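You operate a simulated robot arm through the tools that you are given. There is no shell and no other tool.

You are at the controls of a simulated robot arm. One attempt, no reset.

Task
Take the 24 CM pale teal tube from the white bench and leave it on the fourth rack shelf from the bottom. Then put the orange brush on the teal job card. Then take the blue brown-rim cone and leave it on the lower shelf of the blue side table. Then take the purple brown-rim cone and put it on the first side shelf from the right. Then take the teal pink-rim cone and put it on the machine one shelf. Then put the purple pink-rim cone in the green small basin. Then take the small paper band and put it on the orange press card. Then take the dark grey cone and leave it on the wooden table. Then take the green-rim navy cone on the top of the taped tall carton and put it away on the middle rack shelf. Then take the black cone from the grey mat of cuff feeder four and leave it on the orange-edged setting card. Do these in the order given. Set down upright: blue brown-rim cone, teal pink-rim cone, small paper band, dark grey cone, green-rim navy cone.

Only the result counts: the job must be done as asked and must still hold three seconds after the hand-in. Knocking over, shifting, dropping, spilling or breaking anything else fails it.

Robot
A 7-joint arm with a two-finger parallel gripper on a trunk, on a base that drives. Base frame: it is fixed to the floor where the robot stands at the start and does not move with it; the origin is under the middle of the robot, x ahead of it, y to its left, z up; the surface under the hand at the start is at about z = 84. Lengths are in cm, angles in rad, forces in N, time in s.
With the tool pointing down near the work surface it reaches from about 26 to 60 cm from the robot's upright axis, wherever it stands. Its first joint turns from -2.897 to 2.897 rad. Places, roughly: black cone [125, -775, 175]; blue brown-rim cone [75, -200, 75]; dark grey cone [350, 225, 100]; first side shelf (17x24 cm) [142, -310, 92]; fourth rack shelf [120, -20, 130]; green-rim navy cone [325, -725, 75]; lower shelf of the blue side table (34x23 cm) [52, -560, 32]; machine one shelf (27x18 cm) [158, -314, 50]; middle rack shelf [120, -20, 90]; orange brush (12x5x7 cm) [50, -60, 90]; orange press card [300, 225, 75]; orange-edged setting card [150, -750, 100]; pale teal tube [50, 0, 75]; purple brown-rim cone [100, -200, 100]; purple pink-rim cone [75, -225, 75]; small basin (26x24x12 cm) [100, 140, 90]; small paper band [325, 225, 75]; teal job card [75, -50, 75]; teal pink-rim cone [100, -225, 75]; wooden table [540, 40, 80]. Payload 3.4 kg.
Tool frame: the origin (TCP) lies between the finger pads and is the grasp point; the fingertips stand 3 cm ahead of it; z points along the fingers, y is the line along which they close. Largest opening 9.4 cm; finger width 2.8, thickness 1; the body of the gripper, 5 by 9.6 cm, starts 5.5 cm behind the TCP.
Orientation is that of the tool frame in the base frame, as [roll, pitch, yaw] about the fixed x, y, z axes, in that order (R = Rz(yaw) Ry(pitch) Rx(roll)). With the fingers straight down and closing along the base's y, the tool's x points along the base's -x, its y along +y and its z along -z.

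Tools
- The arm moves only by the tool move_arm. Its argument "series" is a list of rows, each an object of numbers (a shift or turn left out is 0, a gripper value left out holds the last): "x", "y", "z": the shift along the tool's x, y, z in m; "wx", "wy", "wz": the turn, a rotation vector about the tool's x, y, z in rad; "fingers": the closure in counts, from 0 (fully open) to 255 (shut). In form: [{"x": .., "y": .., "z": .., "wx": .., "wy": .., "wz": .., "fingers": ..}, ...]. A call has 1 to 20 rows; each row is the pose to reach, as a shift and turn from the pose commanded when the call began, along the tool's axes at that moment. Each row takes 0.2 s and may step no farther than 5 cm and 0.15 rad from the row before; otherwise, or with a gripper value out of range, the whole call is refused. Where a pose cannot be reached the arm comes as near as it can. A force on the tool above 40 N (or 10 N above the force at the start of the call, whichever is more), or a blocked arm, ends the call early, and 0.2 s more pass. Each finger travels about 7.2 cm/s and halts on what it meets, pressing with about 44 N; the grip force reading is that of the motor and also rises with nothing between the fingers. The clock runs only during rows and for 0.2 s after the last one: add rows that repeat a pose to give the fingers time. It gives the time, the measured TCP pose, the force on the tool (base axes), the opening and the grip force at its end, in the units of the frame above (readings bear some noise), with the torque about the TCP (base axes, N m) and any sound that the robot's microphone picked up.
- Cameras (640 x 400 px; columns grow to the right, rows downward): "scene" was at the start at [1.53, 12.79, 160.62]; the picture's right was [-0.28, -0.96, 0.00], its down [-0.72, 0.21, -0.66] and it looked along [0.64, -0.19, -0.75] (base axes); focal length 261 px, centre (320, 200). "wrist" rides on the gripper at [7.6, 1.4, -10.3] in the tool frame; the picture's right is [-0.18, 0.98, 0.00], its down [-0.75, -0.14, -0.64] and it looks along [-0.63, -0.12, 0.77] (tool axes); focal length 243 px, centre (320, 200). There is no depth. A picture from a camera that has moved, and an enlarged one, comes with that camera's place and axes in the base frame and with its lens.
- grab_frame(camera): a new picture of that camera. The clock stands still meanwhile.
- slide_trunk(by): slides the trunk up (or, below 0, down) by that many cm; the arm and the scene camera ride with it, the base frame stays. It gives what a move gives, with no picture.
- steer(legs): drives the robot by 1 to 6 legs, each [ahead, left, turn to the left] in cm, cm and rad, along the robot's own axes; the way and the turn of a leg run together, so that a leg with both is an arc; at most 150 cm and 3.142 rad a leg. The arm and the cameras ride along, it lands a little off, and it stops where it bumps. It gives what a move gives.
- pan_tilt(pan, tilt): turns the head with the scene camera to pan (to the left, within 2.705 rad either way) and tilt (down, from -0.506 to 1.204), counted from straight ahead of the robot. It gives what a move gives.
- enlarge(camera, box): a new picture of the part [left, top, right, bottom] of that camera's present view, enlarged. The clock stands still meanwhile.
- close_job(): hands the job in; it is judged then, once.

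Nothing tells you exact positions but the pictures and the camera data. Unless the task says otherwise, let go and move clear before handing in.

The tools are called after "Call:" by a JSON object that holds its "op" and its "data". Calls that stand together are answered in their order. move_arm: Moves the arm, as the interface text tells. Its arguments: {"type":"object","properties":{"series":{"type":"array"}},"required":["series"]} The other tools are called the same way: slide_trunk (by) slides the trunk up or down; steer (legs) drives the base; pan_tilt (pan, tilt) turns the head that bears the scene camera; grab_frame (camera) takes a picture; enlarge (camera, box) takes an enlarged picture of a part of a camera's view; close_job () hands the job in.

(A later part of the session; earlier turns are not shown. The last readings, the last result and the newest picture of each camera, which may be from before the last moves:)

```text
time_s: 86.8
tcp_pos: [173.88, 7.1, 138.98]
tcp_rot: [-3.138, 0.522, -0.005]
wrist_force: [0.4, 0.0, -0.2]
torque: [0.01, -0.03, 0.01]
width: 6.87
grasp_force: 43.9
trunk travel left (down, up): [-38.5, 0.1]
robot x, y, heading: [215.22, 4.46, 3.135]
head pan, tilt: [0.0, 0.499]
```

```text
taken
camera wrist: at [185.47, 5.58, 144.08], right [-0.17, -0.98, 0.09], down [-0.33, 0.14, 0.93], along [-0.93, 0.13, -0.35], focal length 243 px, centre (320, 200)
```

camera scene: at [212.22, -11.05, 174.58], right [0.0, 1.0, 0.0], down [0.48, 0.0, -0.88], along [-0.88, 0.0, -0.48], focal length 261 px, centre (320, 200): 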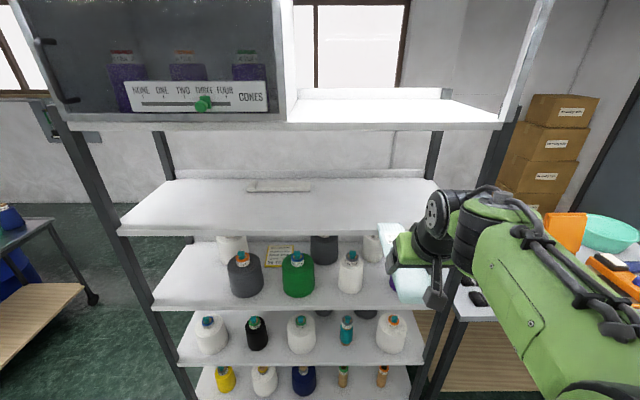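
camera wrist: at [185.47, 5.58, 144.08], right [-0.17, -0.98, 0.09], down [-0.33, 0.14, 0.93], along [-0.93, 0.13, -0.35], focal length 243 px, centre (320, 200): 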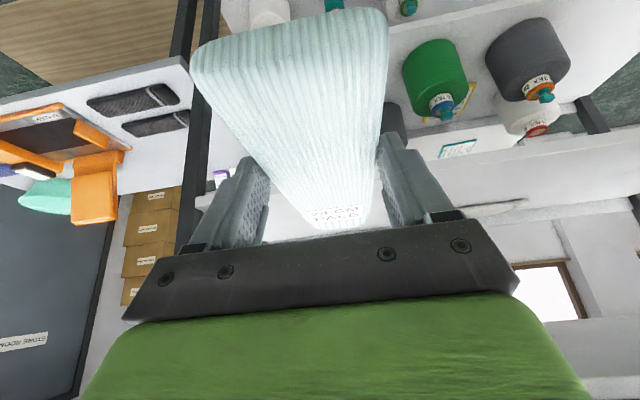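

The entry height looks right (tube bottom ≈135, shelf ≈127–129, next shelf well above). Driving ahead 34 cm so that the tube enters over the shelf.

Call:
{"op": "steer", "data": {"legs": [[34, 0, 0]]}}

Call:
{"op": "grab_frame", "data": {"camera": "scene"}}

Call:
{"op": "grab_frame", "data": {"camera": "wrist"}}

```text
time_s: 89.0
tcp_pos: [139.56, 7.49, 138.85]
tcp_rot: [-3.137, 0.523, -0.009]
wrist_force: [-0.7, -0.2, -0.8]
torque: [0.02, -0.02, 0.02]
width: 6.86
grasp_force: 44.6
trunk travel left (down, up): [-38.5, 0.1]
robot x, y, heading: [181.12, 4.79, 3.134]
head pan, tilt: [0.0, 0.499]
```

```text
taken
camera scene: at [178.0, -10.85, 174.58], right [0.01, 1.0, 0.0], down [0.48, 0.0, -0.88], along [-0.88, 0.01, -0.48], focal length 261 px, centre (320, 200)
```

scene: 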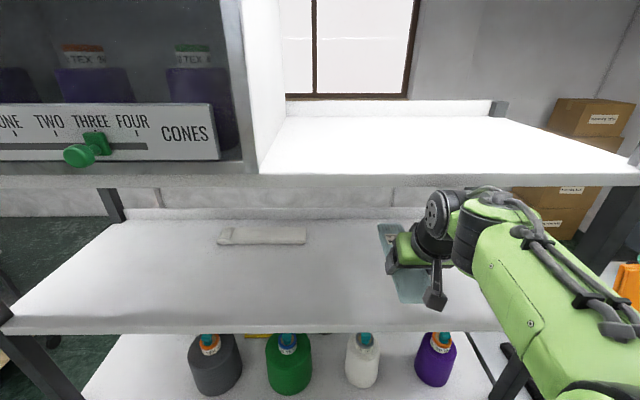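

```text
taken
camera wrist: at [151.29, 5.86, 144.03], right [-0.17, -0.98, 0.09], down [-0.33, 0.14, 0.93], along [-0.93, 0.13, -0.35], focal length 243 px, centre (320, 200)
```

wrist: 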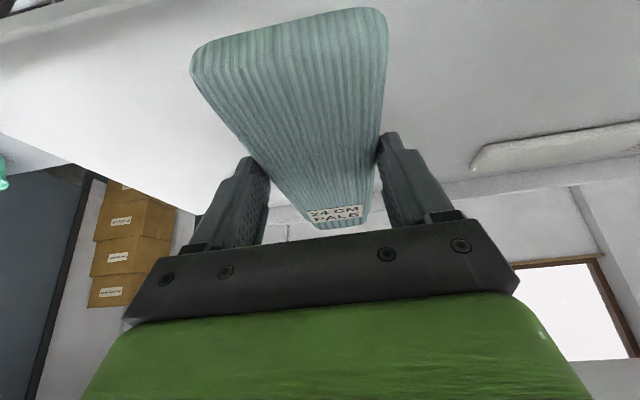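

Triangulation gives the shelf edge at x≈144 and z≈127. I'll extend in 7.5 cm and come down most of the way.

Call:
{"op": "move_arm", "data": {"series": [{"x": -0.032, "z": 0.0187}, {"x": -0.065, "z": 0.0375}, {"x": -0.055, "z": 0.055}, {"x": -0.04, "z": 0.081}, {"x": -0.04, "z": 0.081}]}}

Call:
{"op": "grab_frame", "data": {"camera": "scene"}}

Call:
{"op": "grab_frame", "data": {"camera": "wrist"}}

```text
time_s: 90.2
tcp_pos: [132.95, 7.34, 134.4]
tcp_rot: [-3.138, 0.532, -0.007]
wrist_force: [0.5, -1.2, -0.1]
torque: [0.0, 0.07, -0.03]
width: 6.83
grasp_force: 44.1
trunk travel left (down, up): [-38.5, 0.1]
robot x, y, heading: [180.75, 4.44, 3.136]
head pan, tilt: [0.0, 0.499]
```

```text
taken
camera scene: at [179.24, -10.99, 174.61], right [0.01, 1.0, 0.0], down [0.47, 0.0, -0.88], along [-0.88, 0.01, -0.47], focal length 261 px, centre (320, 200)
```

scene: 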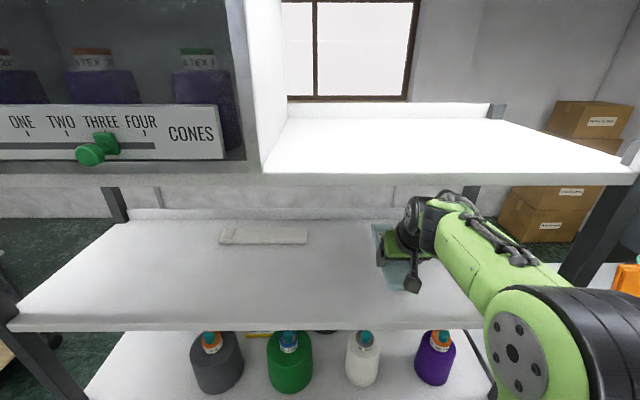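

```text
taken
camera wrist: at [144.71, 5.76, 139.4], right [-0.17, -0.98, 0.09], down [-0.32, 0.14, 0.94], along [-0.93, 0.13, -0.34], focal length 243 px, centre (320, 200)
```

wrist: 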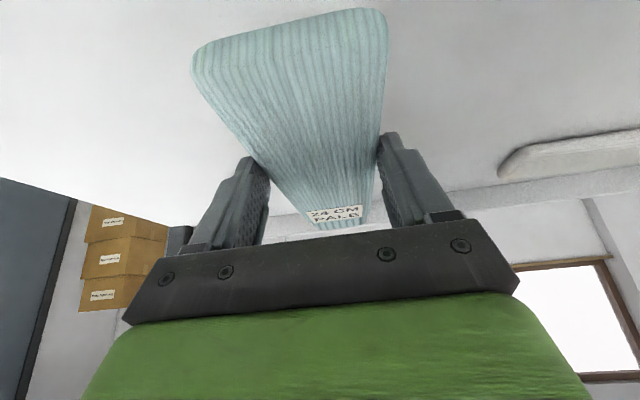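

The camera shows that the robot leaned back by about 1 cm, which suggests an arm link may be touching the fifth shelf's edge. Looking closer.

Call:
{"op": "enlarge", "data": {"camera": "scene", "box": [340, 130, 540, 330]}}

Call:
{"op": "enlarge", "data": {"camera": "scene", "box": [380, 160, 480, 222]}}

```text
2.00 times, centred on (440, 230) of scene
camera zoom: at [179.24, -10.99, 174.61], right [0.01, 1.0, 0.0], down [0.47, 0.0, -0.88], along [-0.88, 0.01, -0.47], focal length 522 px, centre (80, 140)
```

zoom: 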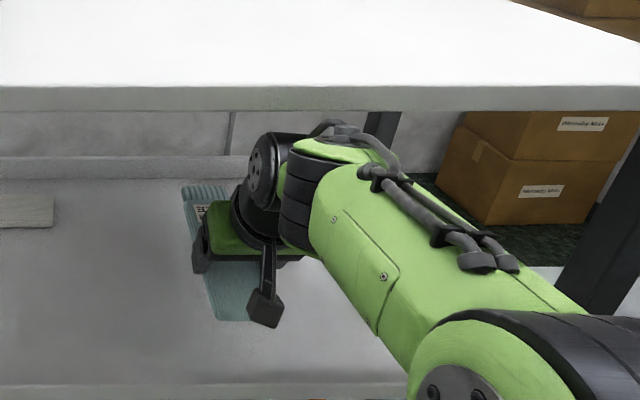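

```text
6.40 times, centred on (430, 191) of scene
camera zoom: at [179.24, -10.99, 174.61], right [0.01, 1.0, 0.0], down [0.47, 0.0, -0.88], along [-0.88, 0.01, -0.47], focal length 1670 px, centre (-384, 258)
```

zoom: 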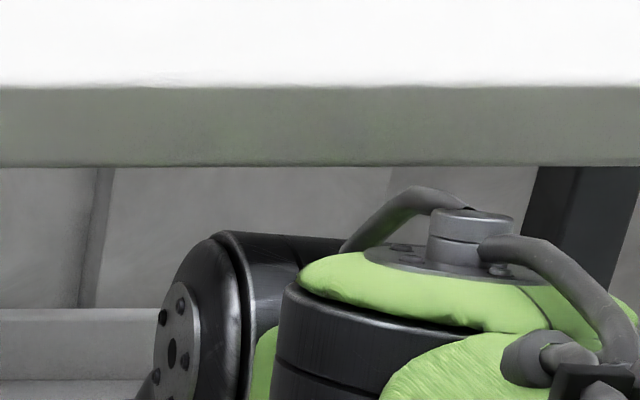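

No overlap is visible. I'll wait briefly and re-read to see whether it was just sway.

Call:
{"op": "move_arm", "data": {"series": [{"x": 0}, {"x": 0}, {"x": 0}]}}

Call:
{"op": "grab_frame", "data": {"camera": "scene"}}

```text
time_s: 91.0
tcp_pos: [131.88, 7.48, 133.83]
tcp_rot: [-3.138, 0.523, -0.008]
wrist_force: [-0.6, 1.2, 0.3]
torque: [0.04, -0.05, -0.01]
width: 6.85
grasp_force: 43.8
trunk travel left (down, up): [-38.5, 0.1]
robot x, y, heading: [181.06, 4.9, 3.134]
head pan, tilt: [0.0, 0.499]
```

```text
taken
camera scene: at [177.81, -10.85, 174.57], right [0.01, 1.0, 0.0], down [0.48, 0.0, -0.88], along [-0.88, 0.01, -0.48], focal length 261 px, centre (320, 200)
```

scene: 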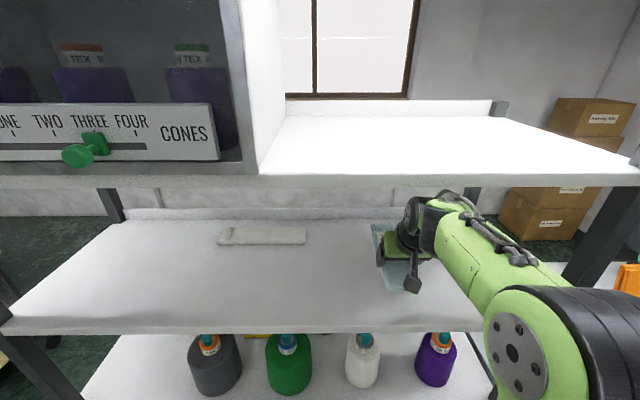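

It was only sway; it's settled. Lowering gently in small steps.

Call:
{"op": "move_arm", "data": {"series": [{"x": 0.003, "z": 0.0052}, {"x": 0.006, "z": 0.0104}, {"x": 0.009, "z": 0.0157}, {"x": 0.009, "z": 0.0157}, {"x": 0.009, "z": 0.0157}]}}

Call:
{"op": "move_arm", "data": {"series": [{"x": 0.0015, "z": 0.0026}, {"x": 0.003, "z": 0.0052}, {"x": 0.003, "z": 0.0052}, {"x": 0.003, "z": 0.0052}]}}

Call:
{"op": "grab_frame", "data": {"camera": "wrist"}}

```text
time_s: 92.2
tcp_pos: [131.98, 7.63, 132.22]
tcp_rot: [-3.139, 0.523, -0.008]
wrist_force: [0.5, 0.2, -0.1]
torque: [0.02, 0.0, 0.01]
width: 6.84
grasp_force: 43.4
trunk travel left (down, up): [-38.5, 0.1]
robot x, y, heading: [181.4, 4.91, 3.134]
head pan, tilt: [0.0, 0.499]
```

```text
time_s: 93.2
tcp_pos: [132.0, 7.56, 131.55]
tcp_rot: [-3.138, 0.522, -0.008]
wrist_force: [0.4, 0.3, -0.3]
torque: [0.04, -0.02, 0.01]
width: 6.83
grasp_force: 44.1
trunk travel left (down, up): [-38.5, 0.1]
robot x, y, heading: [181.09, 4.44, 3.134]
head pan, tilt: [0.0, 0.499]
```

```text
taken
camera wrist: at [143.81, 5.95, 136.61], right [-0.17, -0.98, 0.09], down [-0.33, 0.14, 0.93], along [-0.93, 0.13, -0.35], focal length 243 px, centre (320, 200)
```

wrist: 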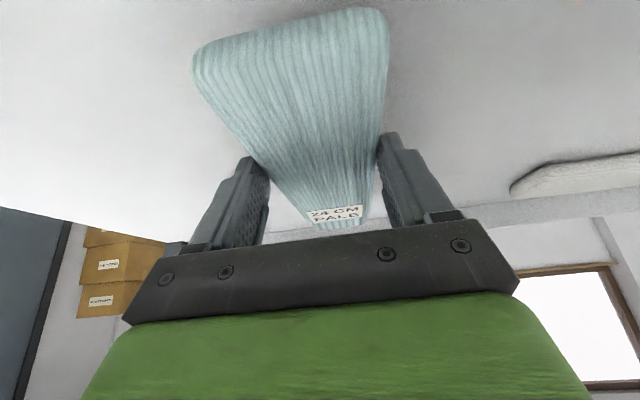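

No contact yet; continue lowering.

Call:
{"op": "move_arm", "data": {"series": [{"x": 0.0015, "z": 0.0026}, {"x": 0.003, "z": 0.0052}, {"x": 0.003, "z": 0.0052}, {"x": 0.003, "z": 0.0052}]}}

Call:
{"op": "move_arm", "data": {"series": [{"x": 0.0015, "z": 0.0026}, {"x": 0.002, "z": 0.0035}, {"x": 0.002, "z": 0.0035}, {"x": 0.002, "z": 0.0035}]}}

Call:
{"op": "grab_frame", "data": {"camera": "wrist"}}

```text
time_s: 94.2
tcp_pos: [131.96, 7.69, 130.96]
tcp_rot: [-3.138, 0.522, -0.009]
wrist_force: [0.5, 0.6, 0.0]
torque: [-0.01, -0.02, 0.02]
width: 6.85
grasp_force: 44.1
trunk travel left (down, up): [-38.5, 0.1]
robot x, y, heading: [181.12, 4.5, 3.135]
head pan, tilt: [0.0, 0.499]
```

```text
time_s: 95.2
tcp_pos: [132.03, 7.46, 130.55]
tcp_rot: [-3.138, 0.52, -0.009]
wrist_force: [1.1, -0.2, 0.3]
torque: [-0.03, 0.0, 0.01]
width: 6.86
grasp_force: 43.6
trunk travel left (down, up): [-38.5, 0.1]
robot x, y, heading: [181.79, 4.27, 3.14]
head pan, tilt: [0.0, 0.499]
```

```text
taken
camera wrist: at [143.78, 5.95, 135.63], right [-0.17, -0.98, 0.09], down [-0.33, 0.14, 0.93], along [-0.93, 0.13, -0.35], focal length 243 px, centre (320, 200)
```

wrist: 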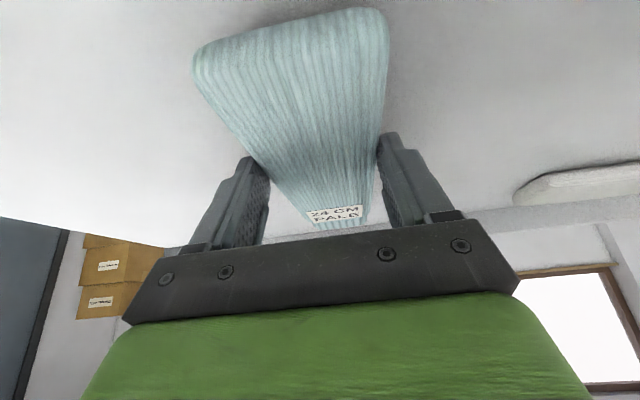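

Call:
{"op": "move_arm", "data": {"series": [{"x": 0.0012, "z": 0.0022}, {"x": 0.0025, "z": 0.0044}, {"x": 0.0025, "z": 0.0044}, {"x": 0.0025, "z": 0.0044}]}}

Call:
{"op": "move_arm", "data": {"series": [{"x": 0.0012, "z": 0.0022}, {"x": 0.0025, "z": 0.0044}, {"x": 0.0025, "z": 0.0044}, {"x": 0.0025, "z": 0.0044}]}}

Call:
{"op": "grab_frame", "data": {"camera": "wrist"}}

```text
time_s: 96.2
tcp_pos: [132.11, 7.72, 130.0]
tcp_rot: [-3.137, 0.521, -0.01]
wrist_force: [1.0, 0.0, -1.0]
torque: [0.01, -0.02, 0.02]
width: 6.82
grasp_force: 43.9
trunk travel left (down, up): [-38.5, 0.1]
robot x, y, heading: [181.01, 4.15, 3.132]
head pan, tilt: [0.0, 0.499]
```

```text
time_s: 97.2
tcp_pos: [132.06, 7.57, 129.7]
tcp_rot: [-3.138, 0.528, -0.007]
wrist_force: [-3.0, 0.8, 18.0]
torque: [-0.17, 0.31, -0.06]
width: 6.82
grasp_force: 44.5
trunk travel left (down, up): [-38.5, 0.1]
robot x, y, heading: [181.13, 4.54, 3.134]
head pan, tilt: [0.0, 0.499]
```

```text
taken
camera wrist: at [143.83, 5.93, 134.72], right [-0.17, -0.98, 0.09], down [-0.33, 0.14, 0.94], along [-0.93, 0.13, -0.34], focal length 243 px, centre (320, 200)
```

wrist: 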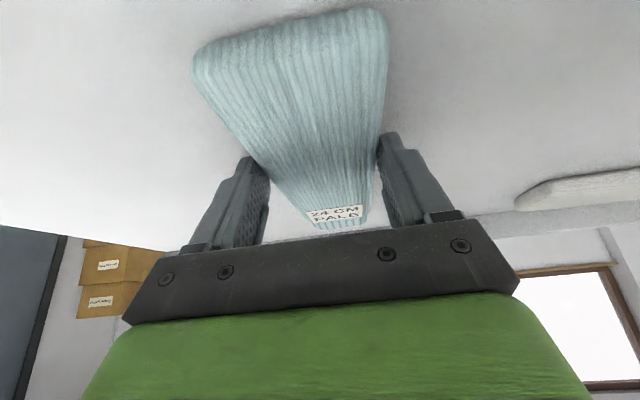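

Contact with the shelf (18 N). Easing up 1.5 mm and opening the fingers gently.

Call:
{"op": "move_arm", "data": {"series": [{"x": -0.0008, "z": -0.0013}, {"x": -0.0008, "z": -0.0013}, {"x": -0.0008, "z": -0.0013, "fingers": 60}, {"x": -0.0008, "z": -0.0013, "fingers": 30}, {"x": -0.0008, "z": -0.0013, "fingers": 0}, {"x": -0.0008, "z": -0.0013, "fingers": 0}]}}

Call:
{"op": "grab_frame", "data": {"camera": "wrist"}}

```text
time_s: 98.6
tcp_pos: [132.02, 7.55, 129.59]
tcp_rot: [-3.139, 0.523, -0.008]
wrist_force: [-0.4, -0.6, -0.5]
torque: [-0.02, -0.05, -0.02]
width: 9.4
grasp_force: 0.1
trunk travel left (down, up): [-38.5, 0.1]
robot x, y, heading: [181.19, 4.58, 3.137]
head pan, tilt: [0.0, 0.499]
```

```text
taken
camera wrist: at [143.81, 5.95, 134.73], right [-0.17, -0.98, 0.09], down [-0.33, 0.14, 0.93], along [-0.93, 0.13, -0.35], focal length 243 px, centre (320, 200)
```

wrist: 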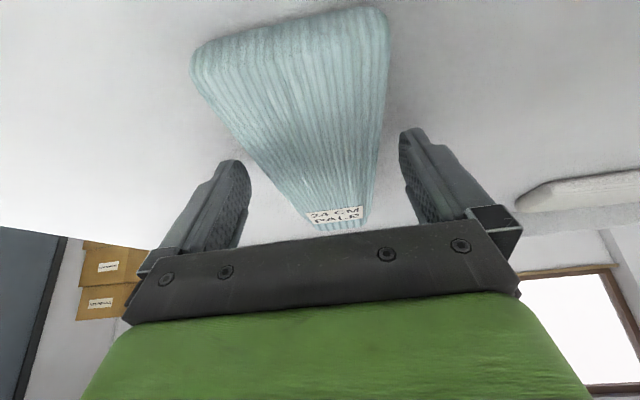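

Released flat on the shelf. Backing out: up 3 cm, then straight back.

Call:
{"op": "move_arm", "data": {"series": [{"x": -0.0075, "z": -0.013}, {"x": -0.015, "z": -0.026}, {"x": 0.006, "z": -0.038}, {"x": 0.027, "z": -0.05}, {"x": 0.048, "z": -0.062}, {"x": 0.069, "z": -0.074}, {"x": 0.089, "z": -0.086}, {"x": 0.089, "z": -0.086}, {"x": 0.089, "z": -0.086}]}}

Call:
{"op": "steer", "data": {"legs": [[-34, 0, 0]]}}

Call:
{"op": "grab_frame", "data": {"camera": "scene"}}

```text
time_s: 100.6
tcp_pos: [144.09, 7.42, 132.67]
tcp_rot: [-3.138, 0.523, -0.009]
wrist_force: [-0.1, -0.2, 0.2]
torque: [-0.01, 0.02, -0.02]
width: 9.42
grasp_force: 0.0
trunk travel left (down, up): [-38.5, 0.1]
robot x, y, heading: [181.27, 4.26, 3.133]
head pan, tilt: [0.0, 0.499]
```

```text
time_s: 102.9
tcp_pos: [178.08, 7.18, 132.69]
tcp_rot: [-3.139, 0.524, -0.01]
wrist_force: [0.3, 0.3, -0.3]
torque: [0.0, 0.0, 0.01]
width: 9.41
grasp_force: 0.1
trunk travel left (down, up): [-38.5, 0.1]
robot x, y, heading: [215.3, 4.04, 3.134]
head pan, tilt: [0.0, 0.499]
```

```text
taken
camera scene: at [212.14, -11.11, 174.58], right [0.01, 1.0, 0.0], down [0.48, 0.0, -0.88], along [-0.88, 0.01, -0.48], focal length 261 px, centre (320, 200)
```

scene: 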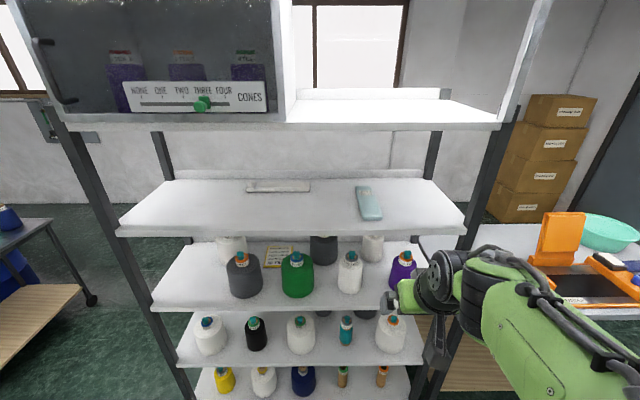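

The tube rests on the fourth shelf. Next is the brush: I'll lower the trunk and drive to the bench's right end, facing +y, from where both brush (≈(47,-57)) and job card (≈(70,-48)) are in line.

Call:
{"op": "slide_trunk", "data": {"by": -11}}

Call:
{"op": "steer", "data": {"legs": [[0, 132, 0], [150, 0, 0], [3, 0, -1.565]]}}

Call:
{"op": "pan_tilt", "data": {"pan": 0.0, "tilt": 0.8}}

Call:
{"op": "grab_frame", "data": {"camera": "scene"}}

```text
time_s: 104.3
tcp_pos: [177.99, 7.27, 121.69]
tcp_rot: [-3.139, 0.522, -0.01]
wrist_force: [0.3, 0.4, 0.1]
torque: [0.0, -0.02, 0.01]
width: 9.4
grasp_force: 0.0
trunk travel left (down, up): [-27.5, 11.1]
robot x, y, heading: [215.3, 4.32, 3.131]
head pan, tilt: [0.0, 0.499]
```

```text
time_s: 121.6
tcp_pos: [65.79, -88.94, 121.73]
tcp_rot: [-3.138, 0.523, -1.545]
wrist_force: [0.1, 0.4, -0.8]
torque: [-0.04, -0.01, -0.07]
width: 9.41
grasp_force: 0.0
trunk travel left (down, up): [-27.5, 11.1]
robot x, y, heading: [64.08, -126.08, 1.604]
head pan, tilt: [0.0, 0.499]
```

```text
time_s: 122.4
tcp_pos: [65.66, -89.03, 121.61]
tcp_rot: [-3.138, 0.522, -1.544]
wrist_force: [-0.7, -0.6, 0.0]
torque: [0.0, 0.03, 0.02]
width: 9.41
grasp_force: 0.2
trunk travel left (down, up): [-27.5, 11.1]
robot x, y, heading: [63.98, -126.08, 1.596]
head pan, tilt: [0.0, 0.799]
```

```text
taken
camera scene: at [48.94, -124.73, 160.98], right [1.0, 0.03, 0.0], down [0.02, -0.72, -0.7], along [-0.02, 0.7, -0.72], focal length 261 px, centre (320, 200)
```

scene: 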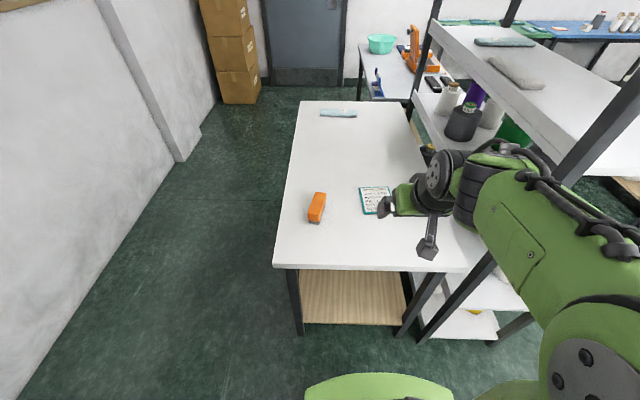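

Good view. Enlarging on the brush and card.

Call:
{"op": "enlarge", "data": {"camera": "scene", "box": [280, 160, 440, 260]}}

```text
4.00 times, centred on (360, 210) of scene
camera zoom: at [48.94, -124.73, 160.98], right [1.0, 0.03, 0.0], down [0.02, -0.72, -0.7], along [-0.02, 0.7, -0.72], focal length 1044 px, centre (160, 160)
```

zoom: 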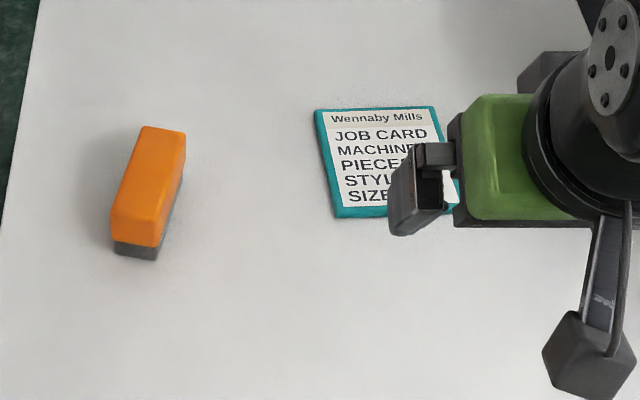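

Brush centre ≈(46.2,-57.3), its axis about 14° off y; the card spans x 63.5–77, y -57.5…-42. I'll drive ahead 18 cm, reduce tilt, and align over the brush.

Call:
{"op": "steer", "data": {"legs": [[18, 0, -0.03]]}}

Call:
{"op": "grab_frame", "data": {"camera": "wrist"}}

```text
time_s: 123.9
tcp_pos: [66.81, -70.85, 121.69]
tcp_rot: [-3.138, 0.523, -1.577]
wrist_force: [0.3, 0.2, 0.4]
torque: [-0.01, -0.01, 0.01]
width: 9.41
grasp_force: 0.1
trunk travel left (down, up): [-27.5, 11.1]
robot x, y, heading: [64.06, -108.04, 1.566]
head pan, tilt: [0.0, 0.799]
```

```text
taken
camera wrist: at [65.34, -82.63, 126.74], right [-0.98, 0.17, 0.09], down [0.14, 0.33, 0.93], along [0.13, 0.93, -0.35], focal length 243 px, centre (320, 200)
```

wrist: 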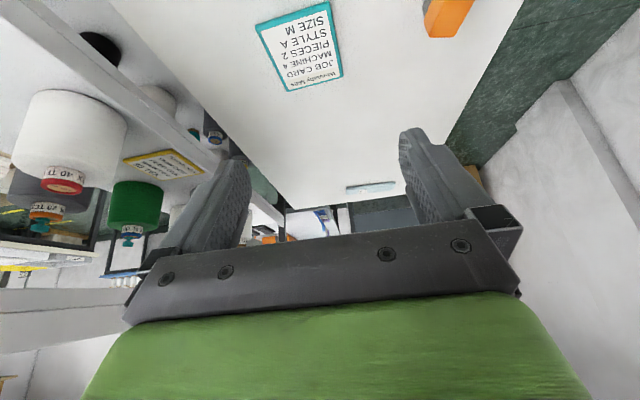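

Call:
{"op": "move_arm", "data": {"series": [{"x": -0.002, "y": 0.026, "z": 0.028, "wy": 0.034}, {"x": -0.003, "y": 0.052, "z": 0.056, "wy": 0.068}, {"x": -0.005, "y": 0.077, "z": 0.084, "wy": 0.101}, {"x": -0.007, "y": 0.103, "z": 0.112, "wy": 0.135}, {"x": -0.008, "y": 0.129, "z": 0.14, "wy": 0.169}, {"x": -0.01, "y": 0.155, "z": 0.168, "wy": 0.203}, {"x": -0.011, "y": 0.18, "z": 0.196, "wy": 0.236}, {"x": -0.013, "y": 0.206, "z": 0.224, "wy": 0.27}, {"x": -0.013, "y": 0.206, "z": 0.224, "wy": 0.27}]}}

Call:
{"op": "move_arm", "data": {"series": [{"wx": 0.03, "wz": 0.116}, {"wx": 0.06, "wz": 0.232}, {"wx": 0.06, "wz": 0.232}]}}

Call:
{"op": "grab_frame", "data": {"camera": "wrist"}}

Call:
{"op": "enlarge", "data": {"camera": "scene", "box": [200, 200, 400, 325]}}

```text
time_s: 125.9
tcp_pos: [46.36, -58.61, 102.93]
tcp_rot: [-3.14, 0.252, -1.577]
wrist_force: [0.4, -0.3, -0.4]
torque: [0.03, -0.04, -0.02]
width: 9.41
grasp_force: 0.1
trunk travel left (down, up): [-27.5, 11.1]
robot x, y, heading: [64.0, -108.6, 1.567]
head pan, tilt: [0.0, 0.799]
```

```text
time_s: 126.7
tcp_pos: [46.29, -58.55, 102.95]
tcp_rot: [-3.137, 0.253, -1.816]
wrist_force: [-0.2, -0.7, -1.3]
torque: [0.03, -0.01, 0.0]
width: 9.39
grasp_force: 0.0
trunk travel left (down, up): [-27.5, 11.1]
robot x, y, heading: [64.25, -108.29, 1.567]
head pan, tilt: [0.0, 0.799]
```

```text
taken
camera wrist: at [42.56, -67.91, 110.94], right [-0.91, 0.41, 0.04], down [0.27, 0.52, 0.81], along [0.31, 0.75, -0.58], focal length 243 px, centre (320, 200)
```

wrist: 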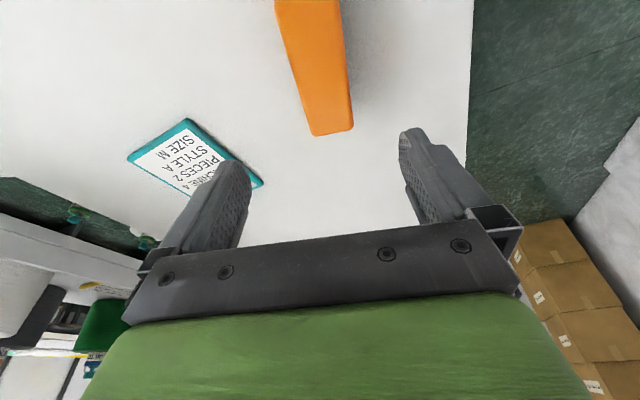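

```text
3.20 times, centred on (300, 262) of scene
camera zoom: at [48.78, -106.33, 160.97], right [1.0, 0.0, 0.0], down [0.0, -0.72, -0.7], along [0.0, 0.7, -0.72], focal length 835 px, centre (384, 0)
```

zoom: 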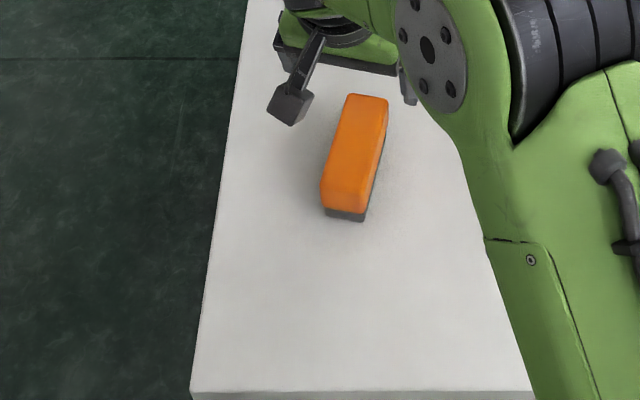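

Aligned with the brush axis. Descending to grasp.

Call:
{"op": "move_arm", "data": {"series": [{"x": 0.008, "y": 0.005, "z": 0.035}, {"x": 0.016, "y": 0.005, "z": 0.07}, {"x": 0.025, "y": 0.005, "z": 0.105}, {"x": 0.03, "y": 0.005, "z": 0.125}, {"x": 0.033, "y": 0.005, "z": 0.139}, {"x": 0.033, "y": 0.005, "z": 0.139}]}}

Call:
{"op": "grab_frame", "data": {"camera": "wrist"}}

```text
time_s: 128.1
tcp_pos: [45.87, -58.22, 88.59]
tcp_rot: [-3.14, 0.254, -1.818]
wrist_force: [0.1, -0.6, -0.3]
torque: [-0.01, -0.01, -0.02]
width: 9.4
grasp_force: 0.0
trunk travel left (down, up): [-27.5, 11.1]
robot x, y, heading: [63.57, -108.36, 1.571]
head pan, tilt: [0.0, 0.799]
```

```text
taken
camera wrist: at [42.18, -67.53, 96.55], right [-0.91, 0.41, 0.04], down [0.27, 0.52, 0.81], along [0.31, 0.75, -0.58], focal length 243 px, centre (320, 200)
```

wrist: 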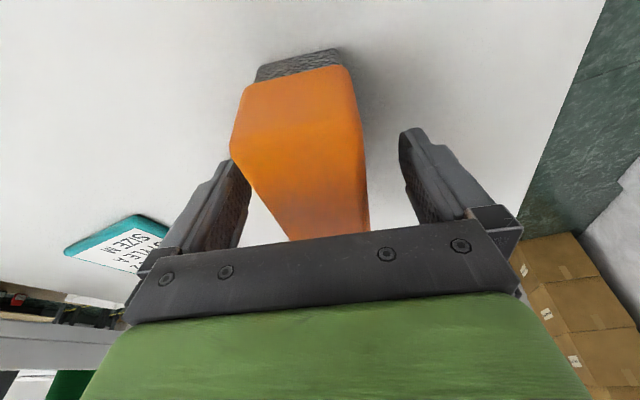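

The brush is between the fingers. Closing and lifting.

Call:
{"op": "move_arm", "data": {"series": [{"fingers": 120}, {"fingers": 255}, {"fingers": 255}, {"fingers": 255}, {"fingers": 255}, {"fingers": 255}]}}

Call:
{"op": "move_arm", "data": {"series": [{"x": -0.005, "z": -0.019}, {"x": -0.01, "z": -0.039}, {"x": -0.02, "z": -0.077}, {"x": -0.02, "z": -0.077}]}}

Call:
{"op": "grab_frame", "data": {"camera": "wrist"}}

```text
time_s: 129.5
tcp_pos: [45.98, -58.14, 88.48]
tcp_rot: [-3.138, 0.252, -1.815]
wrist_force: [-0.5, 0.2, 0.4]
torque: [0.03, 0.06, -0.01]
width: 4.95
grasp_force: 44.2
trunk travel left (down, up): [-27.5, 11.1]
robot x, y, heading: [64.02, -108.21, 1.565]
head pan, tilt: [0.0, 0.799]
```

```text
time_s: 130.5
tcp_pos: [45.78, -58.0, 96.6]
tcp_rot: [-3.138, 0.253, -1.816]
wrist_force: [-0.7, 0.3, 0.1]
torque: [-0.03, 0.0, 0.0]
width: 4.97
grasp_force: 43.4
trunk travel left (down, up): [-27.5, 11.1]
robot x, y, heading: [63.84, -107.98, 1.569]
head pan, tilt: [0.0, 0.799]
```

```text
taken
camera wrist: at [42.16, -67.45, 104.52], right [-0.91, 0.41, 0.04], down [0.27, 0.52, 0.81], along [0.31, 0.75, -0.58], focal length 243 px, centre (320, 200)
```

wrist: 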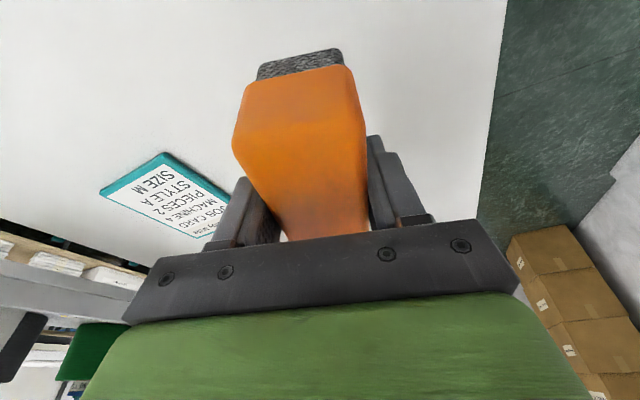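

Brush gripped (4.95 cm). Carrying it over the card and squaring it up.

Call:
{"op": "move_arm", "data": {"series": [{"x": -0.019, "y": -0.031, "z": 0.005, "wx": -0.009, "wz": -0.034}, {"x": -0.037, "y": -0.062, "z": 0.01, "wx": -0.017, "wz": -0.068}, {"x": -0.056, "y": -0.093, "z": 0.015, "wx": -0.026, "wz": -0.102}, {"x": -0.074, "y": -0.125, "z": 0.019, "wx": -0.035, "wz": -0.135}, {"x": -0.093, "y": -0.156, "z": 0.024, "wx": -0.044, "wz": -0.169}, {"x": -0.111, "y": -0.187, "z": 0.029, "wx": -0.052, "wz": -0.203}, {"x": -0.13, "y": -0.218, "z": 0.034, "wx": -0.061, "wz": -0.237}, {"x": -0.13, "y": -0.218, "z": 0.034, "wx": -0.061, "wz": -0.237}]}}

Call:
{"op": "grab_frame", "data": {"camera": "wrist"}}

Call:
{"op": "enlarge", "data": {"camera": "scene", "box": [330, 120, 490, 220]}}

```text
time_s: 132.3
tcp_pos: [70.25, -50.57, 96.46]
tcp_rot: [-3.138, 0.251, -1.571]
wrist_force: [0.6, -0.2, -1.7]
torque: [0.01, -0.01, -0.01]
width: 4.98
grasp_force: 43.9
trunk travel left (down, up): [-27.5, 11.1]
robot x, y, heading: [64.16, -107.86, 1.566]
head pan, tilt: [0.0, 0.799]
```

```text
taken
camera wrist: at [68.92, -60.54, 104.46], right [-0.98, 0.18, 0.04], down [0.14, 0.57, 0.81], along [0.12, 0.8, -0.58], focal length 243 px, centre (320, 200)
```

wrist: 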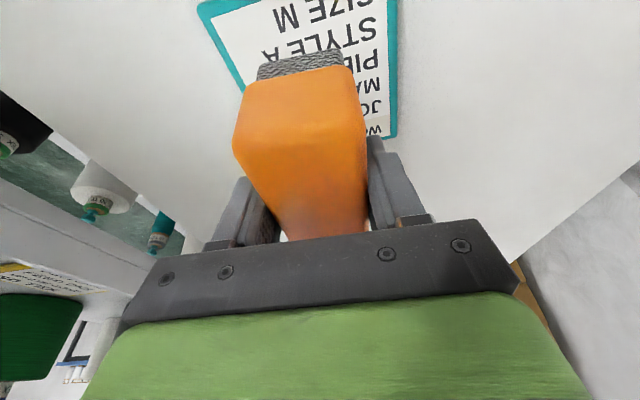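

```text
4.00 times, centred on (410, 170) of scene
camera zoom: at [48.68, -106.33, 160.96], right [1.0, 0.0, 0.0], down [0.0, -0.72, -0.7], along [0.0, 0.7, -0.72], focal length 1044 px, centre (-40, 320)
```

zoom: 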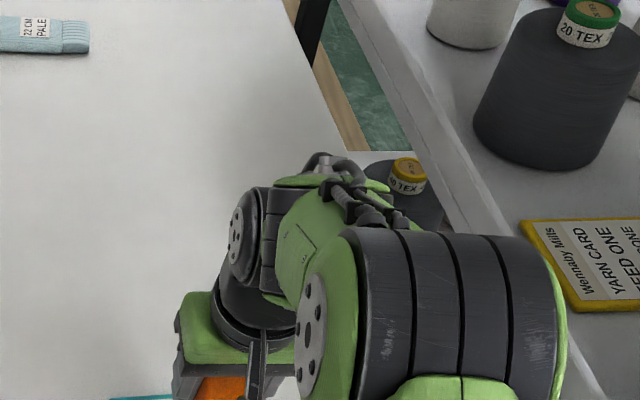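

Centred over the card. Lowering until contact.

Call:
{"op": "move_arm", "data": {"series": [{"x": 0.0075, "z": 0.029}, {"x": 0.015, "z": 0.058}, {"x": 0.017, "z": 0.066}, {"x": 0.017, "z": 0.066}]}}

Call:
{"op": "move_arm", "data": {"series": [{"x": 0.0006, "z": 0.0024}, {"x": 0.0012, "z": 0.0048}, {"x": 0.0012, "z": 0.0048}]}}

Call:
{"op": "grab_frame", "data": {"camera": "wrist"}}

```text
time_s: 133.3
tcp_pos: [70.43, -50.62, 89.63]
tcp_rot: [-3.138, 0.254, -1.57]
wrist_force: [0.3, 0.4, -1.6]
torque: [-0.02, 0.01, 0.01]
width: 4.96
grasp_force: 44.0
trunk travel left (down, up): [-27.5, 11.1]
robot x, y, heading: [64.0, -108.58, 1.567]
head pan, tilt: [0.0, 0.799]
```

```text
time_s: 134.1
tcp_pos: [70.25, -50.38, 89.53]
tcp_rot: [-3.137, 0.26, -1.57]
wrist_force: [0.8, 0.6, 23.9]
torque: [-1.16, 0.11, 0.0]
width: 4.99
grasp_force: 43.9
trunk travel left (down, up): [-27.5, 11.1]
robot x, y, heading: [63.95, -108.48, 1.568]
head pan, tilt: [0.0, 0.799]
```

```text
taken
camera wrist: at [68.97, -60.5, 97.48], right [-0.98, 0.18, 0.04], down [0.14, 0.56, 0.81], along [0.12, 0.81, -0.58], focal length 243 px, centre (320, 200)
```

wrist: 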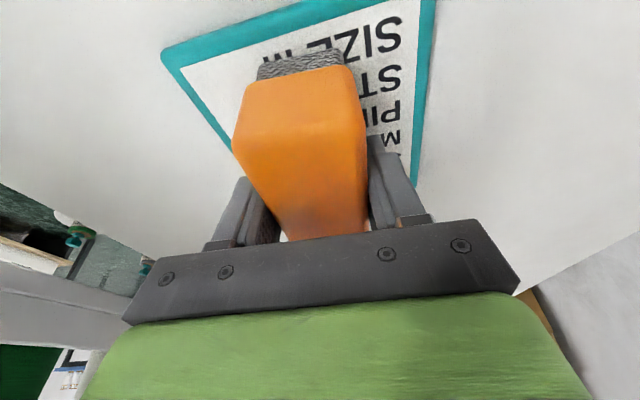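

Contact on the card. Easing up slightly, opening and retreating.

Call:
{"op": "move_arm", "data": {"series": [{"x": -0.0007, "z": -0.0028}, {"x": -0.0007, "z": -0.0028}, {"x": -0.0007, "z": -0.0028, "fingers": 150}, {"x": -0.0007, "z": -0.0028, "fingers": 80}, {"x": -0.0007, "z": -0.0028, "fingers": 0}, {"x": -0.0007, "z": -0.0028, "fingers": 0}, {"x": -0.0007, "z": -0.0028, "fingers": 0}]}}

Call:
{"op": "move_arm", "data": {"series": [{"x": -0.006, "z": -0.025}, {"x": -0.012, "z": -0.05}, {"x": -0.022, "z": -0.09}, {"x": -0.032, "z": -0.13}, {"x": -0.042, "z": -0.17}, {"x": -0.05, "z": -0.21}]}}

Call:
{"op": "grab_frame", "data": {"camera": "wrist"}}

```text
time_s: 135.7
tcp_pos: [70.44, -50.53, 89.45]
tcp_rot: [-3.138, 0.251, -1.569]
wrist_force: [0.0, -0.1, -0.7]
torque: [0.02, -0.01, -0.01]
width: 9.41
grasp_force: 0.1
trunk travel left (down, up): [-27.5, 11.1]
robot x, y, heading: [64.11, -108.35, 1.568]
head pan, tilt: [0.0, 0.799]
```

```text
time_s: 137.1
tcp_pos: [70.34, -51.01, 110.99]
tcp_rot: [3.142, 0.253, -1.573]
wrist_force: [0.6, -0.8, 0.2]
torque: [0.01, 0.01, -0.01]
width: 9.41
grasp_force: 0.0
trunk travel left (down, up): [-27.5, 11.1]
robot x, y, heading: [63.8, -108.14, 1.57]
head pan, tilt: [0.0, 0.799]
```

```text
taken
camera wrist: at [68.89, -60.93, 119.16], right [-0.98, 0.18, 0.04], down [0.14, 0.57, 0.81], along [0.12, 0.8, -0.58], focal length 243 px, centre (320, 200)
```

wrist: 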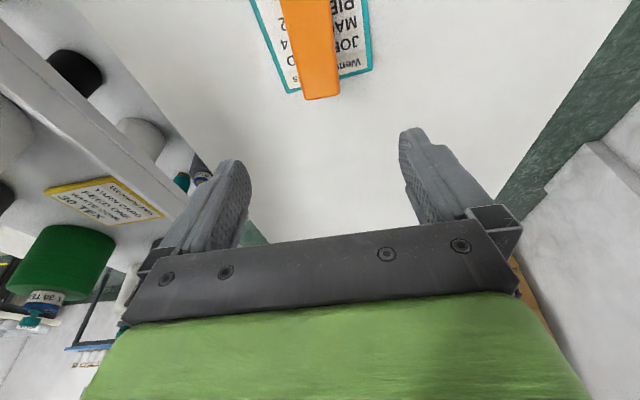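

The brush lies within the card. Next the cones on the cart: retract the arm, back off a bit, turn around and look at the cart.

Call:
{"op": "move_arm", "data": {"series": [{"x": 0.04, "z": -0.01}, {"x": 0.08, "z": -0.02}, {"x": 0.12, "z": -0.03}, {"x": 0.15, "z": -0.04}]}}

Call:
{"op": "enlarge", "data": {"camera": "scene", "box": [320, 140, 480, 240]}}

Call:
{"op": "steer", "data": {"legs": [[-15, 0, 0], [0, 0, 3.14]]}}

Call:
{"op": "grab_frame", "data": {"camera": "scene"}}

Call:
{"op": "pan_tilt", "data": {"pan": 0, "tilt": 0.5}}

Call:
{"op": "grab_frame", "data": {"camera": "scene"}}

```text
time_s: 138.1
tcp_pos: [70.28, -66.53, 111.22]
tcp_rot: [-3.138, 0.255, -1.572]
wrist_force: [0.3, 0.3, -0.1]
torque: [-0.01, 0.01, 0.0]
width: 9.41
grasp_force: 0.0
trunk travel left (down, up): [-27.5, 11.1]
robot x, y, heading: [64.21, -107.98, 1.57]
head pan, tilt: [0.0, 0.799]
```

```text
4.00 times, centred on (400, 190) of scene
camera zoom: at [48.76, -106.43, 160.97], right [1.0, 0.0, 0.0], down [0.0, -0.72, -0.7], along [0.0, 0.7, -0.72], focal length 1044 px, centre (0, 240)
```

zoom: 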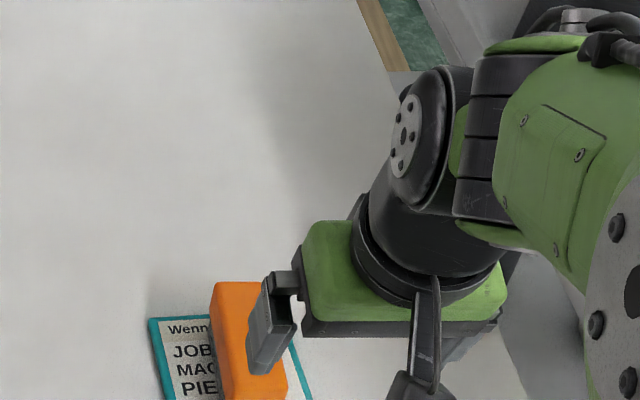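

```text
time_s: 146.8
tcp_pos: [57.19, -165.2, 111.21]
tcp_rot: [-3.138, 0.253, 1.559]
wrist_force: [-0.6, 0.3, -0.8]
torque: [0.02, 0.02, 0.0]
width: 9.38
grasp_force: 0.1
trunk travel left (down, up): [-27.5, 11.1]
robot x, y, heading: [63.92, -123.19, -1.588]
head pan, tilt: [0.0, 0.799]
```

```text
taken
camera scene: at [79.05, -125.93, 160.97], right [-1.0, 0.02, 0.0], down [0.01, 0.72, -0.7], along [-0.01, -0.7, -0.72], focal length 261 px, centre (320, 200)
```

scene: 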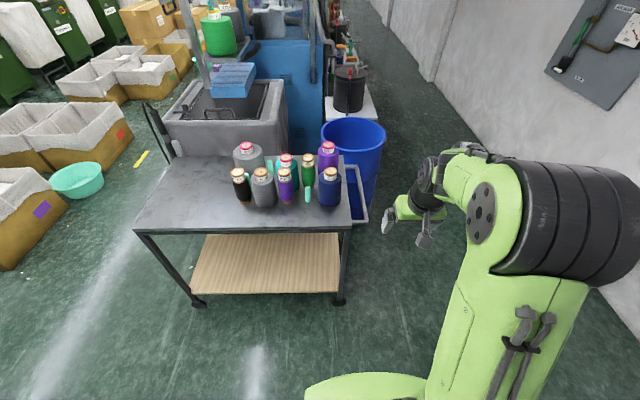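

```text
time_s: 147.6
tcp_pos: [57.0, -165.18, 111.16]
tcp_rot: [-3.138, 0.253, 1.56]
wrist_force: [0.6, -0.3, 0.3]
torque: [0.0, 0.02, -0.02]
width: 9.4
grasp_force: 0.1
trunk travel left (down, up): [-27.5, 11.1]
robot x, y, heading: [63.85, -123.63, -1.582]
head pan, tilt: [0.0, 0.499]
```

```text
taken
camera scene: at [79.03, -126.96, 163.56], right [-1.0, 0.02, 0.0], down [0.01, 0.48, -0.88], along [-0.01, -0.88, -0.48], focal length 261 px, centre (320, 200)
```

scene: 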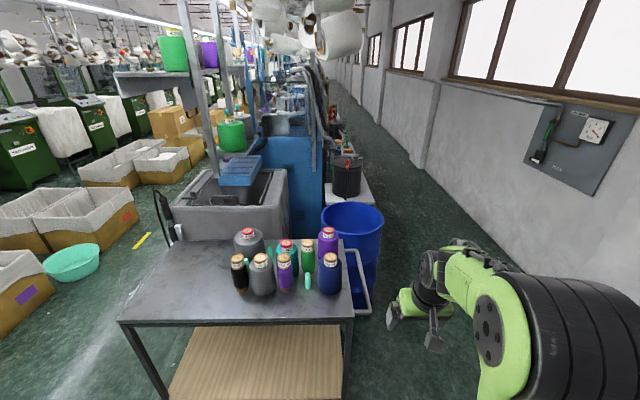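

The cart carries a tight cluster of cones. I'll enlarge to identify them by colour and rim.

Call:
{"op": "enlarge", "data": {"camera": "scene", "box": [220, 215, 380, 315]}}

Call:
{"op": "pan_tilt", "data": {"pan": 0, "tilt": 0.9}}

Call:
{"op": "enlarge", "data": {"camera": "scene", "box": [210, 90, 370, 190]}}

```text
4.00 times, centred on (300, 265) of scene
camera zoom: at [79.03, -126.96, 163.56], right [-1.0, 0.02, 0.0], down [0.01, 0.48, -0.88], along [-0.01, -0.88, -0.48], focal length 1044 px, centre (400, -60)
```

zoom: 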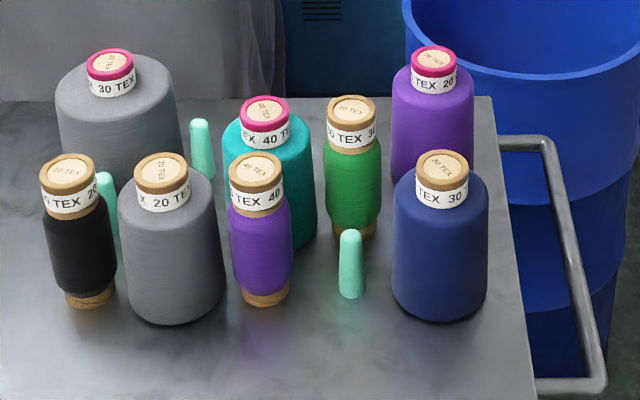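

```text
time_s: 148.5
tcp_pos: [57.08, -165.22, 111.28]
tcp_rot: [-3.137, 0.253, 1.56]
wrist_force: [-0.5, -0.4, 0.4]
torque: [0.01, 0.02, -0.01]
width: 9.4
grasp_force: 0.0
trunk travel left (down, up): [-27.5, 11.1]
robot x, y, heading: [63.94, -123.42, -1.585]
head pan, tilt: [0.0, 0.901]
```

```text
4.00 times, centred on (290, 140) of scene
camera zoom: at [79.06, -125.42, 160.19], right [-1.0, 0.02, 0.0], down [0.01, 0.78, -0.62], along [-0.01, -0.62, -0.78], focal length 1044 px, centre (440, 440)
```

zoom: 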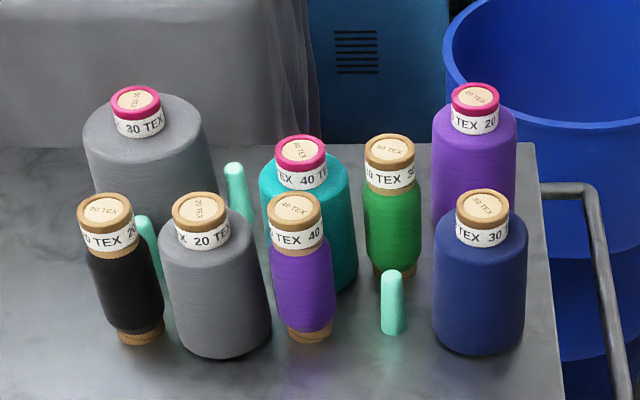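

Cart top is at z≈76 (x 65–153, y -193…-242). The blue (navy) brown-rim cone is front right at ≈(73,-209), about 17 cm tall with a neck of about 5 cm; bodies are too wide so I'll grip the neck with the tool near horizontal. First set up the posture.

Call:
{"op": "move_arm", "data": {"series": [{"x": -0.0145, "y": 0.009, "z": 0.009, "wy": -0.144}, {"x": -0.029, "y": 0.0175, "z": 0.018, "wy": -0.288}, {"x": -0.0435, "y": 0.026, "z": 0.027, "wy": -0.431}, {"x": -0.058, "y": 0.035, "z": 0.0355, "wy": -0.575}, {"x": -0.0725, "y": 0.044, "z": 0.044, "wy": -0.719}, {"x": -0.087, "y": 0.0525, "z": 0.053, "wy": -0.863}, {"x": -0.1015, "y": 0.061, "z": 0.062, "wy": -1.006}, {"x": -0.116, "y": 0.07, "z": 0.071, "wy": -1.15}, {"x": -0.116, "y": 0.07, "z": 0.071, "wy": -1.15}]}}

Call:
{"op": "grab_frame", "data": {"camera": "wrist"}}

Call:
{"op": "grab_frame", "data": {"camera": "scene"}}

```text
time_s: 150.5
tcp_pos: [63.8, -178.48, 107.33]
tcp_rot: [-3.129, 1.405, 1.571]
wrist_force: [-0.2, -0.2, 0.6]
torque: [0.02, -0.03, 0.0]
width: 9.39
grasp_force: 0.1
trunk travel left (down, up): [-27.5, 11.1]
robot x, y, heading: [63.7, -123.45, -1.583]
head pan, tilt: [0.0, 0.901]
```

```text
taken
camera wrist: at [65.43, -167.02, 101.51], right [0.98, -0.04, 0.18], down [-0.13, 0.51, 0.85], along [-0.13, -0.86, 0.5], focal length 243 px, centre (320, 200)
```

wrist: 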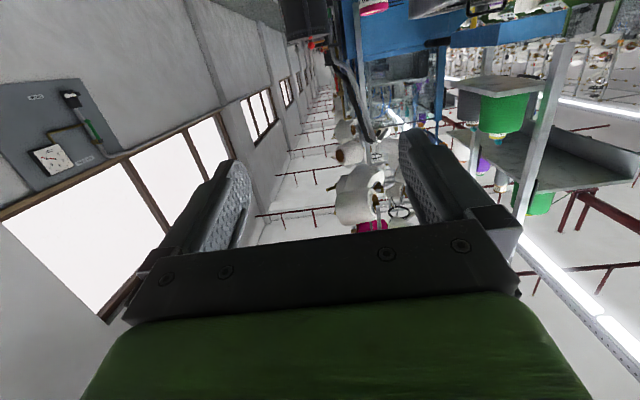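

```text
taken
camera scene: at [78.99, -125.33, 160.19], right [-1.0, 0.02, 0.0], down [0.01, 0.78, -0.62], along [-0.01, -0.62, -0.78], focal length 261 px, centre (320, 200)
```

scene: 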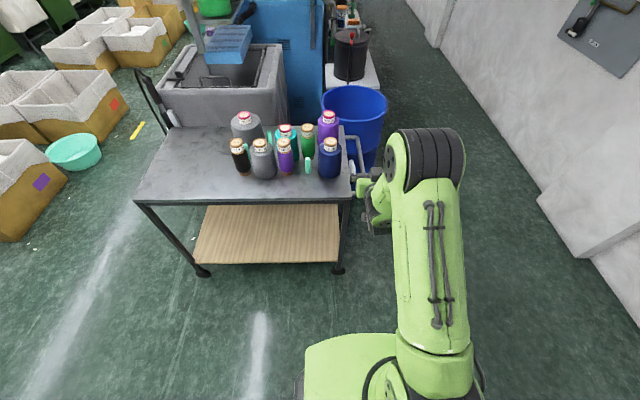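

The tool is level now. I'll line the base up with the navy cone and take another picture to triangulate.

Call:
{"op": "steer", "data": {"legs": [[0, 9.5, 0.013], [12, 0, 0]]}}

Call:
{"op": "grab_frame", "data": {"camera": "scene"}}

Call:
{"op": "enlarge", "data": {"camera": "scene", "box": [220, 110, 380, 210]}}

```text
time_s: 152.5
tcp_pos: [73.95, -190.69, 107.27]
tcp_rot: [-3.126, 1.401, 1.586]
wrist_force: [-0.4, 0.0, -0.4]
torque: [0.0, -0.01, 0.0]
width: 9.39
grasp_force: 0.1
trunk travel left (down, up): [-27.5, 11.1]
robot x, y, heading: [73.12, -135.84, -1.57]
head pan, tilt: [0.0, 0.901]
```

```text
taken
camera scene: at [88.51, -137.54, 160.18], right [-1.0, 0.0, 0.0], down [0.0, 0.78, -0.62], along [0.0, -0.62, -0.78], focal length 261 px, centre (320, 200)
```

scene: 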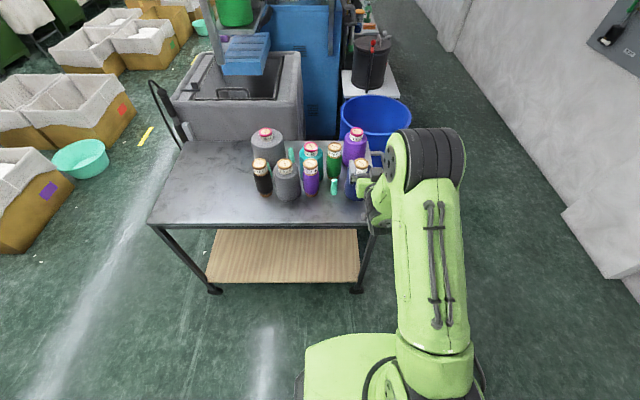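

```text
4.00 times, centred on (300, 160) of scene
camera zoom: at [88.51, -137.54, 160.18], right [-1.0, 0.0, 0.0], down [0.0, 0.78, -0.62], along [0.0, -0.62, -0.78], focal length 1044 px, centre (400, 360)
```

zoom: 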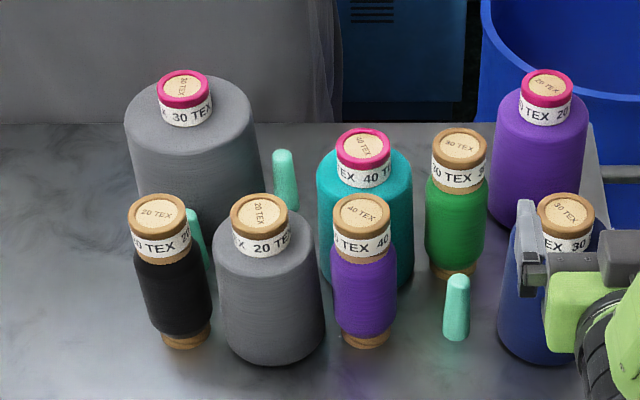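

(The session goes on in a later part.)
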